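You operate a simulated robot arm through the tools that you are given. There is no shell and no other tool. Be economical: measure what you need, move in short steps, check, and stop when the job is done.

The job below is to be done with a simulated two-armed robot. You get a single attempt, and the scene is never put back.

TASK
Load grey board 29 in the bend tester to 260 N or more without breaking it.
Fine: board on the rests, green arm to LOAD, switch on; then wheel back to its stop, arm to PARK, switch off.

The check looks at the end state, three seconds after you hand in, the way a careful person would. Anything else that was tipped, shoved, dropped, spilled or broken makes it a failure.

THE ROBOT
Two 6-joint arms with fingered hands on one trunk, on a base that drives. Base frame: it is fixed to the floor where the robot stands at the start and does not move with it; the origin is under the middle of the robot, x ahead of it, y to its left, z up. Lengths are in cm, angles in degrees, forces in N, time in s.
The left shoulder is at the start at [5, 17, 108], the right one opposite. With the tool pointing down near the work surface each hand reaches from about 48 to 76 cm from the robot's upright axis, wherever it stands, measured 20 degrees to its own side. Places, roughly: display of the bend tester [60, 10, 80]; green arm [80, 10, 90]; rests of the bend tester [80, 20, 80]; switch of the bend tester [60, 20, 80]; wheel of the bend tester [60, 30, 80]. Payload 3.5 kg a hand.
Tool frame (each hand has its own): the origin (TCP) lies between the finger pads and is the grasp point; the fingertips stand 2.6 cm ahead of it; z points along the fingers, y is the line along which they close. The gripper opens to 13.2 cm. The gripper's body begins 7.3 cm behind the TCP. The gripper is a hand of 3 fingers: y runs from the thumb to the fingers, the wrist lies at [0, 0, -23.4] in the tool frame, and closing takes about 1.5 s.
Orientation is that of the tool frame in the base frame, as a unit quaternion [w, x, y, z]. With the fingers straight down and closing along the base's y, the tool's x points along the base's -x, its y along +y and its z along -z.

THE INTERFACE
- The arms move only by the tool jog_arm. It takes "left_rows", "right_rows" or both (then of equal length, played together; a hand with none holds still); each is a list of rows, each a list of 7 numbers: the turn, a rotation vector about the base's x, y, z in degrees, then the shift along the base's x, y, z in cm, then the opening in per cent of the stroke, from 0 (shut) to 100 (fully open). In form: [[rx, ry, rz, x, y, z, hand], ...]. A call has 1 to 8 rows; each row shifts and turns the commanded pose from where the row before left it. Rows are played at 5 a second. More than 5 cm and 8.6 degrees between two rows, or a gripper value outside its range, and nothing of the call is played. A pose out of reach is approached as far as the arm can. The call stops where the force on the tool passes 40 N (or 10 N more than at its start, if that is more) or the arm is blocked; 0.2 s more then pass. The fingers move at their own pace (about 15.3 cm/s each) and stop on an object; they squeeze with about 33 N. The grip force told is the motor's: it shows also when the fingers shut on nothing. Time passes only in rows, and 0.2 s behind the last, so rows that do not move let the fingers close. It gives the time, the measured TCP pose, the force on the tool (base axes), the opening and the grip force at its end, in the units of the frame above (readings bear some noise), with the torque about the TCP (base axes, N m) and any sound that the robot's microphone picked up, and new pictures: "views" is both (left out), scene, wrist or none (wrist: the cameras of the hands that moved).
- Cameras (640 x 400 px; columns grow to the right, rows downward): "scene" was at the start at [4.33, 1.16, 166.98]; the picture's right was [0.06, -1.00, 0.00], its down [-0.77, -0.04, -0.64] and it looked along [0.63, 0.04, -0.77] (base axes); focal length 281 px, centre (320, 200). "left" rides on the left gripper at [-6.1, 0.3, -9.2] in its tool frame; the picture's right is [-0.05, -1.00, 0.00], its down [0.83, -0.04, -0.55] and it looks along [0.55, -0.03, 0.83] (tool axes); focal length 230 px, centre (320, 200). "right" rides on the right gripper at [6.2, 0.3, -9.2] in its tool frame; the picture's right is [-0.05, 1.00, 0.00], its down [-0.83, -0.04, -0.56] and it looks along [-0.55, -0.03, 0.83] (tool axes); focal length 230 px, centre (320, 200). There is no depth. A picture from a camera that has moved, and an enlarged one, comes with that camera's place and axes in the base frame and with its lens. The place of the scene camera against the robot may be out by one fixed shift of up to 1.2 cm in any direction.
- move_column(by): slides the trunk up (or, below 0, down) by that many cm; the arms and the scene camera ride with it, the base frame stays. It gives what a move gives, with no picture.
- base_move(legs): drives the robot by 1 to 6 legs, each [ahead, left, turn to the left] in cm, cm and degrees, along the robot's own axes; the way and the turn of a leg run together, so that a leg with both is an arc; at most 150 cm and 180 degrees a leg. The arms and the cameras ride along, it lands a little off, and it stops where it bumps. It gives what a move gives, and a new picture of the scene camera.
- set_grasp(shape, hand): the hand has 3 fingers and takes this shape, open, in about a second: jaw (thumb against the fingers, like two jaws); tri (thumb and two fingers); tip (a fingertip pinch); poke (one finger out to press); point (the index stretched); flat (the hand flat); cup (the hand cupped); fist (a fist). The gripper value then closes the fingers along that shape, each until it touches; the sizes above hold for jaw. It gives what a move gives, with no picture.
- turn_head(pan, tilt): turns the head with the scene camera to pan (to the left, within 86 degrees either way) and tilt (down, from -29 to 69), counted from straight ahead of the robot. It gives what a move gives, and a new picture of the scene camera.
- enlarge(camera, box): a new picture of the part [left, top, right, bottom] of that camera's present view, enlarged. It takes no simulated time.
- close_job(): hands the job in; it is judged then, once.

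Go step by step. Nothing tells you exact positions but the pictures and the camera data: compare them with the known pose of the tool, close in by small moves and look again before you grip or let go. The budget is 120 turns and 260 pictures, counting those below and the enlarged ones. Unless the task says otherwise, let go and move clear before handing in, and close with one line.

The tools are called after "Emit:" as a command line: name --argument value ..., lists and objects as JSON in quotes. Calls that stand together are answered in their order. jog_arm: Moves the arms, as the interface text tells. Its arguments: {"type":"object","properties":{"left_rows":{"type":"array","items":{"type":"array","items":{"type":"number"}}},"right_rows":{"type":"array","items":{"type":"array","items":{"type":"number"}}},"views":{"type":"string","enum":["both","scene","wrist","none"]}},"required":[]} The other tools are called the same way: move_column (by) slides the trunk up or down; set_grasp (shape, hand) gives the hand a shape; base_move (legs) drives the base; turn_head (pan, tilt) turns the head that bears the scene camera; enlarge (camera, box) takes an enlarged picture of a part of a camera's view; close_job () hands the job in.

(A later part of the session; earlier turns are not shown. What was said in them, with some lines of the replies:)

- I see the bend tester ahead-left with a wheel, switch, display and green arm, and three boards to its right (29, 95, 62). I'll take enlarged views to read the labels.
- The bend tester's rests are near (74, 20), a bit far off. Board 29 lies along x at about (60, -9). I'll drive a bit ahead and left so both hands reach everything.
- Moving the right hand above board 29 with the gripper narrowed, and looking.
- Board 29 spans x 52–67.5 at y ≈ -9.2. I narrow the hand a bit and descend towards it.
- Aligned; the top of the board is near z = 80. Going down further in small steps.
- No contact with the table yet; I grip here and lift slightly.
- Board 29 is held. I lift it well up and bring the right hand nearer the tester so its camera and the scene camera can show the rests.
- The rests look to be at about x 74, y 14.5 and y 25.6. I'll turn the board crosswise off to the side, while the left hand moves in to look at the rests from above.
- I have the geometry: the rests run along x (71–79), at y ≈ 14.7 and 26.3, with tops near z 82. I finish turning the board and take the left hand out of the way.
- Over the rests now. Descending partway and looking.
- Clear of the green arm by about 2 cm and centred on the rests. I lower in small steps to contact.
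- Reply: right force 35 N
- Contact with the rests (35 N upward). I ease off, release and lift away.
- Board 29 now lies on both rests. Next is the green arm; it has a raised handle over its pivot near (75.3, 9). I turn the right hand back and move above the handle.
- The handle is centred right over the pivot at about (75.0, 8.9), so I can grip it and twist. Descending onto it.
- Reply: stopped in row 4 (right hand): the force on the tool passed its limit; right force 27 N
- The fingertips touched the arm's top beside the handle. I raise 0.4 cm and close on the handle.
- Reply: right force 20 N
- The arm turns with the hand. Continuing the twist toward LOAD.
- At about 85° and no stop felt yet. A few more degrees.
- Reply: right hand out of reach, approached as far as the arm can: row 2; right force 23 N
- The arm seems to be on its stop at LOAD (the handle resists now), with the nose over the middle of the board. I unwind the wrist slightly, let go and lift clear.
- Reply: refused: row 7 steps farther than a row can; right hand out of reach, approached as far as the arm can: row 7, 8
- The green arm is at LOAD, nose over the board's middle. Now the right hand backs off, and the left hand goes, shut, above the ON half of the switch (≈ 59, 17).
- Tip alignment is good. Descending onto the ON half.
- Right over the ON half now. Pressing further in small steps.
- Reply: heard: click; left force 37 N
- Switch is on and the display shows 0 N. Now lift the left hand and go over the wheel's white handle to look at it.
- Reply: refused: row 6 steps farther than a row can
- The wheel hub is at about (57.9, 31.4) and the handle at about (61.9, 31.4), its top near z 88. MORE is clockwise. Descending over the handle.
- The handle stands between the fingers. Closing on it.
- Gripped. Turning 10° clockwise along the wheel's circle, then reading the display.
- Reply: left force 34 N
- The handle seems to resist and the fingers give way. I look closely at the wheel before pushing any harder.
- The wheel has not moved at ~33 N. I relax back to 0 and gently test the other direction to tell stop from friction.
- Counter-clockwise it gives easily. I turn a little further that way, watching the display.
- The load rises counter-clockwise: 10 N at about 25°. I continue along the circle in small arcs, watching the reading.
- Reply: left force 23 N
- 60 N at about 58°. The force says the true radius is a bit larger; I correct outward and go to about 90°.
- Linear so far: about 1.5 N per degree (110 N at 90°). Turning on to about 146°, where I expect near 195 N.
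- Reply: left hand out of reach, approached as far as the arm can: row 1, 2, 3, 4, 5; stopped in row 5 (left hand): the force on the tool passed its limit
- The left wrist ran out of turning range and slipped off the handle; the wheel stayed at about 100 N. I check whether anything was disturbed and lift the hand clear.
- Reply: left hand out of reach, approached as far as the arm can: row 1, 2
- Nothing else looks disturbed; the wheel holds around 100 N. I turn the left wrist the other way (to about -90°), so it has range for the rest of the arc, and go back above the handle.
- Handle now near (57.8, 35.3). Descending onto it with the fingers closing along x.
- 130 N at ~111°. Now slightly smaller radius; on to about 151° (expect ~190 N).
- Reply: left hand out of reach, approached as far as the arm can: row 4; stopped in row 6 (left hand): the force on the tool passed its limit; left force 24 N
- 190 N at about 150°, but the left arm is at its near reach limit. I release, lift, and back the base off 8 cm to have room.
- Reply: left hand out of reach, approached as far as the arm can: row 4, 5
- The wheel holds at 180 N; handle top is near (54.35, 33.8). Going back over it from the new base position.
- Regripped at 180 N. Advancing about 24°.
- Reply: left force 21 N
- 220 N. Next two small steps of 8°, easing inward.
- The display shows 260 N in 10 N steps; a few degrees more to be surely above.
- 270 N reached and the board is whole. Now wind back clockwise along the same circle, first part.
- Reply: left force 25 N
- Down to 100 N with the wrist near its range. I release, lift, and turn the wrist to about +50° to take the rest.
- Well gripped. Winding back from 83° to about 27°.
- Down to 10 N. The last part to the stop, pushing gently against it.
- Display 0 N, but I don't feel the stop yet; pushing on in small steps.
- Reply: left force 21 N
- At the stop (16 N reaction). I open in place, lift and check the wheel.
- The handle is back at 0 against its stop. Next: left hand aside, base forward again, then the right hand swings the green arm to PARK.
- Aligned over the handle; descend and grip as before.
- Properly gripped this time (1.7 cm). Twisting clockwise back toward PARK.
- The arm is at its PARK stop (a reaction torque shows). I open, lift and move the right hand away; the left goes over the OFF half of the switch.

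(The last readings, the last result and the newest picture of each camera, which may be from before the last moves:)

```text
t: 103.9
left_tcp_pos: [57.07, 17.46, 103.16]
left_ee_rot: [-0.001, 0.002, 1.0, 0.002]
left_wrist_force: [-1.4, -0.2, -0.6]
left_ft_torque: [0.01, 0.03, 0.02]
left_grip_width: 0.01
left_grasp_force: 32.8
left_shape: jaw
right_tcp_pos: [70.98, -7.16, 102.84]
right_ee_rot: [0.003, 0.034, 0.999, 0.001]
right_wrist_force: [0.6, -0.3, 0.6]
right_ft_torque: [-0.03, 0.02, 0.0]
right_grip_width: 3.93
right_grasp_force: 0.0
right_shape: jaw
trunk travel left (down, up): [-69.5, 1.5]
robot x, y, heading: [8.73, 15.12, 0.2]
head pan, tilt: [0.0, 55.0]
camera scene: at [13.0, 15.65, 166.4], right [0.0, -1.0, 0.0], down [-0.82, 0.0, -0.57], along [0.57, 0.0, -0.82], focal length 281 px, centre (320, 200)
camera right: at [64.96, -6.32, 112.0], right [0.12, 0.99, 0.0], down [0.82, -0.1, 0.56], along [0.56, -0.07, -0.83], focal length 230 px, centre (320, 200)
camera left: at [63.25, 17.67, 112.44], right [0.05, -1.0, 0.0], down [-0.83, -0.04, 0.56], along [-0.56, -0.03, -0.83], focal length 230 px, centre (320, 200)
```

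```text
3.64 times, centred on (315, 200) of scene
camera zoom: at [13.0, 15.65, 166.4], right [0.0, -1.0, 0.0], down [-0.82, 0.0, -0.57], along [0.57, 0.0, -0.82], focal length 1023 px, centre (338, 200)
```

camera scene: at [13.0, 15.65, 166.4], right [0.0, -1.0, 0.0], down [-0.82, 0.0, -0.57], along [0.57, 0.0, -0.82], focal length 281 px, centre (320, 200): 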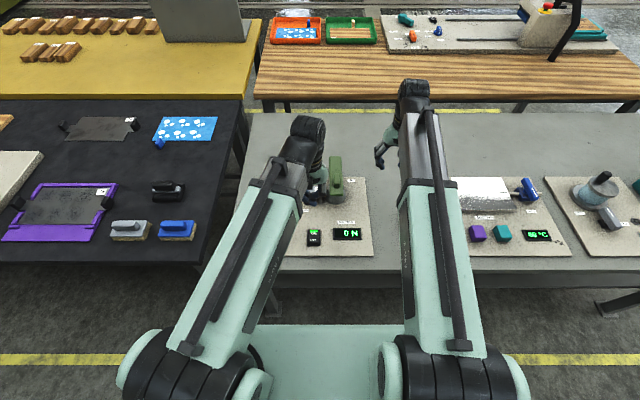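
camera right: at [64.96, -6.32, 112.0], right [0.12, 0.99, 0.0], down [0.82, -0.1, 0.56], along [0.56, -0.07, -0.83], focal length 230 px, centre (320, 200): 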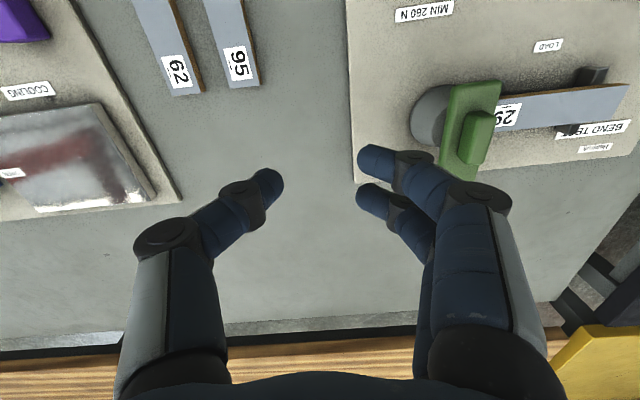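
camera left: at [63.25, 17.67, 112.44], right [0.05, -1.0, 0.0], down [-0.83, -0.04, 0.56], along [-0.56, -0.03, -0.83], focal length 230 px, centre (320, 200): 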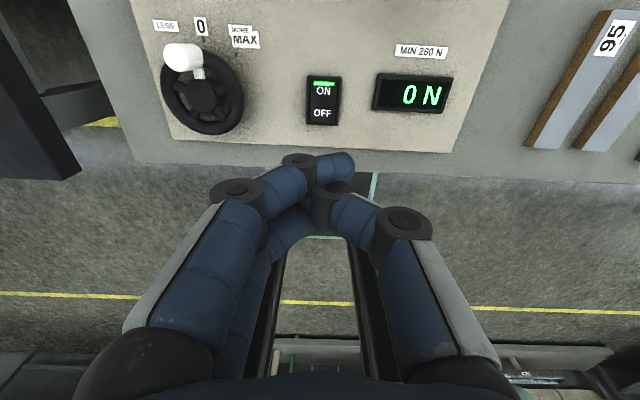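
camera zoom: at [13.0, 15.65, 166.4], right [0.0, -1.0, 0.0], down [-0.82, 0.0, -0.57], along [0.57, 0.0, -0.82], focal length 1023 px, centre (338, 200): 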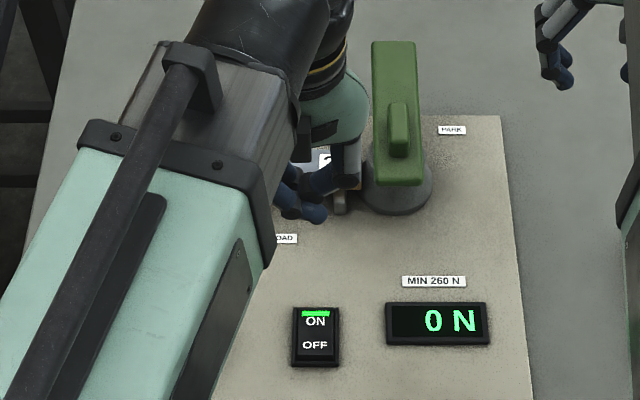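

Arm is parked as at the start, and the board is untouched. Now lowering the left hand to press OFF (≈ 56.2, 17.5).

Emit:
jog_arm --left_rows '[[0, 0, 0, -0.8, 0.1, -4.5, 0], [0, 0, 0, 0, 0, -4.5, 0], [0, 0, 0, 0, 0, -4.5, 0], [0, 0, 0, 0, 0, -4, 0], [0, 0, 0, 0, 0, -1.5, 0], [0, 0, 0, 0, 0, -0.5, 0], [0, 0, 0, 0, 0, 0, 0]]' --views "none"

Emit:
enlarge --camera "scene" --box '[280, 195, 380, 265]'

```text
t: 105.5
left_tcp_pos: [56.34, 17.63, 83.6]
left_ee_rot: [-0.001, 0.002, 1.0, 0.001]
left_wrist_force: [0.1, -0.2, -0.2]
left_ft_torque: [-0.01, 0.0, 0.01]
left_grip_width: 0.0
left_grasp_force: 32.7
left_shape: jaw
right_tcp_pos: [71.08, -7.16, 102.88]
right_ee_rot: [0.002, 0.035, 0.999, 0.0]
right_wrist_force: [-0.4, 0.4, -0.5]
right_ft_torque: [0.01, -0.03, -0.03]
right_grip_width: 3.91
right_grasp_force: 0.1
right_shape: jaw
trunk travel left (down, up): [-69.5, 1.5]
robot x, y, heading: [8.79, 15.2, 0.1]
head pan, tilt: [0.0, 55.0]
```

```text
5.71 times, centred on (330, 230) of scene
camera zoom: at [12.95, 15.62, 166.4], right [0.0, -1.0, 0.0], down [-0.82, 0.0, -0.57], along [0.57, 0.0, -0.82], focal length 1607 px, centre (263, 29)
```

zoom: 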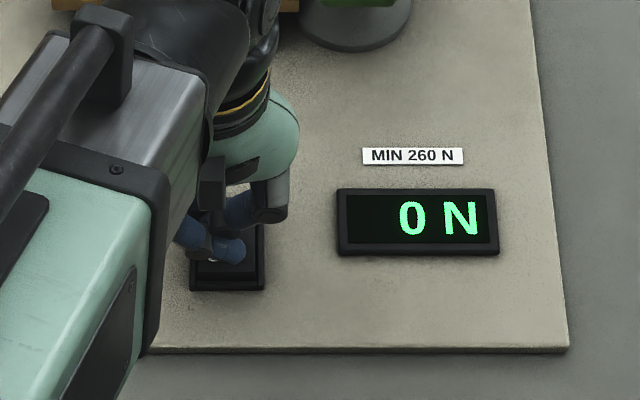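

Emit:
jog_arm --left_rows '[[0, 0, 0, -0.3, 0, -0.3, 0], [0, 0, 0, 0, 0, -0.3, 0], [0, 0, 0, 0, 0, -0.3, 0], [0, 0, 0, 0, 0, -0.3, 0], [0, 0, 0, 0, 0, -0.3, 0], [0, 0, 0, 0, 0, -0.2, 0]]' --views "none"

Emit:
enlarge --camera "scene" --box '[280, 195, 380, 265]'

```text
t: 106.9
left_tcp_pos: [55.95, 17.7, 81.94]
left_ee_rot: [0.0, 0.001, 1.0, 0.002]
left_wrist_force: [-1.2, 3.4, 28.3]
left_ft_torque: [-0.08, -0.2, 0.04]
left_grip_width: 0.01
left_grasp_force: 32.8
left_shape: jaw
right_tcp_pos: [70.96, -7.05, 102.95]
right_ee_rot: [0.004, 0.034, 0.999, 0.001]
right_wrist_force: [0.2, 0.2, 0.1]
right_ft_torque: [0.01, 0.02, -0.02]
right_grip_width: 3.95
right_grasp_force: 0.1
right_shape: jaw
trunk travel left (down, up): [-69.5, 1.5]
robot x, y, heading: [9.47, 14.74, -0.2]
head pan, tilt: [0.0, 55.0]
heard: click
```

```text
5.71 times, centred on (330, 230) of scene
camera zoom: at [12.78, 15.65, 166.44], right [0.0, -1.0, 0.0], down [-0.82, 0.0, -0.57], along [0.57, 0.0, -0.82], focal length 1607 px, centre (263, 29)
```

zoom: 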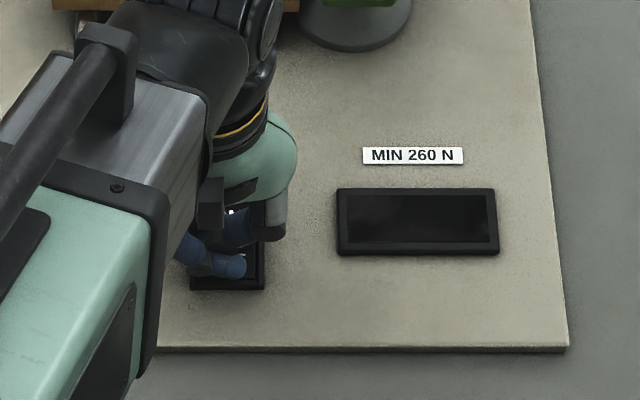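

The switch clicked off and the display is dark. Lifting the left hand away and checking the whole tester.

Emit:
jog_arm --left_rows '[[0, 0, 0, 0, 0, 4, 0], [0, 0, 0, 0, 0, 4.5, 0], [0, 0, 0, 0, 0, 4.5, 0], [0, 0, 0, 0, 0, 4.5, 0], [0, 0, 0, 0, 3, 4, 0], [0, 0, 0, 0.5, 4.8, 0, 0], [0, 0, 0, 0.5, 4.8, 0, 0], [0, 0, 0, 0.5, 4.8, 0, 0]]' --views "none"

Emit:
jog_arm --left_rows '[[0, 0, 0, 0.5, 4.8, 0, 0], [0, 0, 0, 0.5, 4.8, 0, 0], [0, 0, 0, 0.5, 4.8, 0, 0], [0, 0, 0, 0, 0, 0, 0]]' --views "scene"

Emit:
enlarge --camera "scene" --box '[235, 145, 395, 265]'

```text
t: 108.7
left_tcp_pos: [57.56, 34.91, 103.28]
left_ee_rot: [-0.001, 0.002, 1.0, 0.001]
left_wrist_force: [-0.1, 0.4, -0.7]
left_ft_torque: [0.0, 0.0, 0.01]
left_grip_width: 0.02
left_grasp_force: 33.4
left_shape: jaw
right_tcp_pos: [71.05, -7.1, 102.92]
right_ee_rot: [0.002, 0.035, 0.999, 0.001]
right_wrist_force: [-0.6, 0.2, -0.1]
right_ft_torque: [-0.01, -0.03, 0.0]
right_grip_width: 3.95
right_grasp_force: 0.0
right_shape: jaw
trunk travel left (down, up): [-69.5, 1.5]
robot x, y, heading: [9.14, 14.87, -0.1]
head pan, tilt: [0.0, 55.0]
```

```text
t: 109.7
left_tcp_pos: [58.95, 49.35, 103.61]
left_ee_rot: [-0.001, 0.002, 1.0, 0.003]
left_wrist_force: [0.8, -0.7, 0.0]
left_ft_torque: [-0.03, -0.03, 0.0]
left_grip_width: 0.02
left_grasp_force: 32.9
left_shape: jaw
right_tcp_pos: [70.96, -7.05, 102.82]
right_ee_rot: [0.003, 0.035, 0.999, 0.001]
right_wrist_force: [-1.2, -0.3, 0.6]
right_ft_torque: [0.01, 0.03, 0.0]
right_grip_width: 3.94
right_grasp_force: 0.0
right_shape: jaw
trunk travel left (down, up): [-69.5, 1.5]
robot x, y, heading: [9.11, 14.73, 0.0]
head pan, tilt: [0.0, 55.0]
camera scene: at [12.94, 15.56, 166.4], right [0.0, -1.0, 0.0], down [-0.82, 0.0, -0.57], along [0.57, 0.0, -0.82], focal length 281 px, centre (320, 200)
```

scene: 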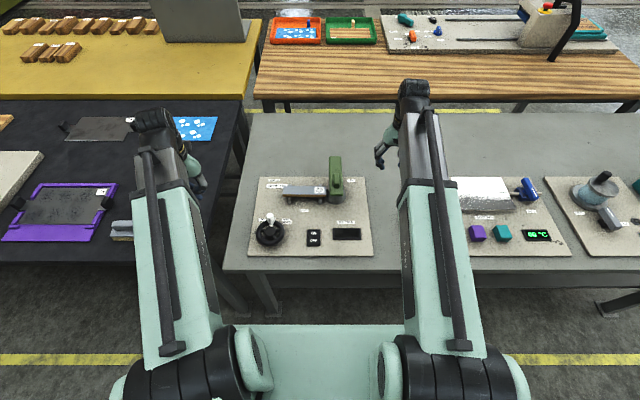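

```text
3.33 times, centred on (315, 205) of scene
camera zoom: at [12.94, 15.56, 166.4], right [0.0, -1.0, 0.0], down [-0.82, 0.0, -0.57], along [0.57, 0.0, -0.82], focal length 938 px, centre (337, 183)
```

zoom: 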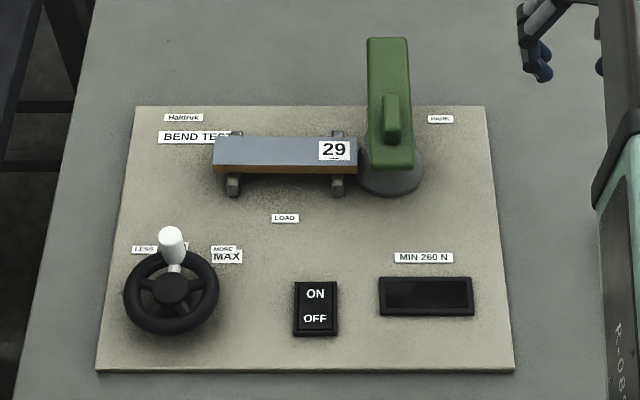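

Board 29 lies whole on the rests, the wheel is back at 0, the arm is at PARK, the switch is off, and both hands are clear. Handing in.

Emit:
close_job

```text
The job is handed in.
```

I loaded board 29 to 270 N on the tester's display without breaking it. The wheel is back at its stop, the arm is at PARK and the switch is off; the board is still on the rests. I saw nothing else disturbed, though the left hand once slipped off the wheel handle and swung aside at about 100 N.
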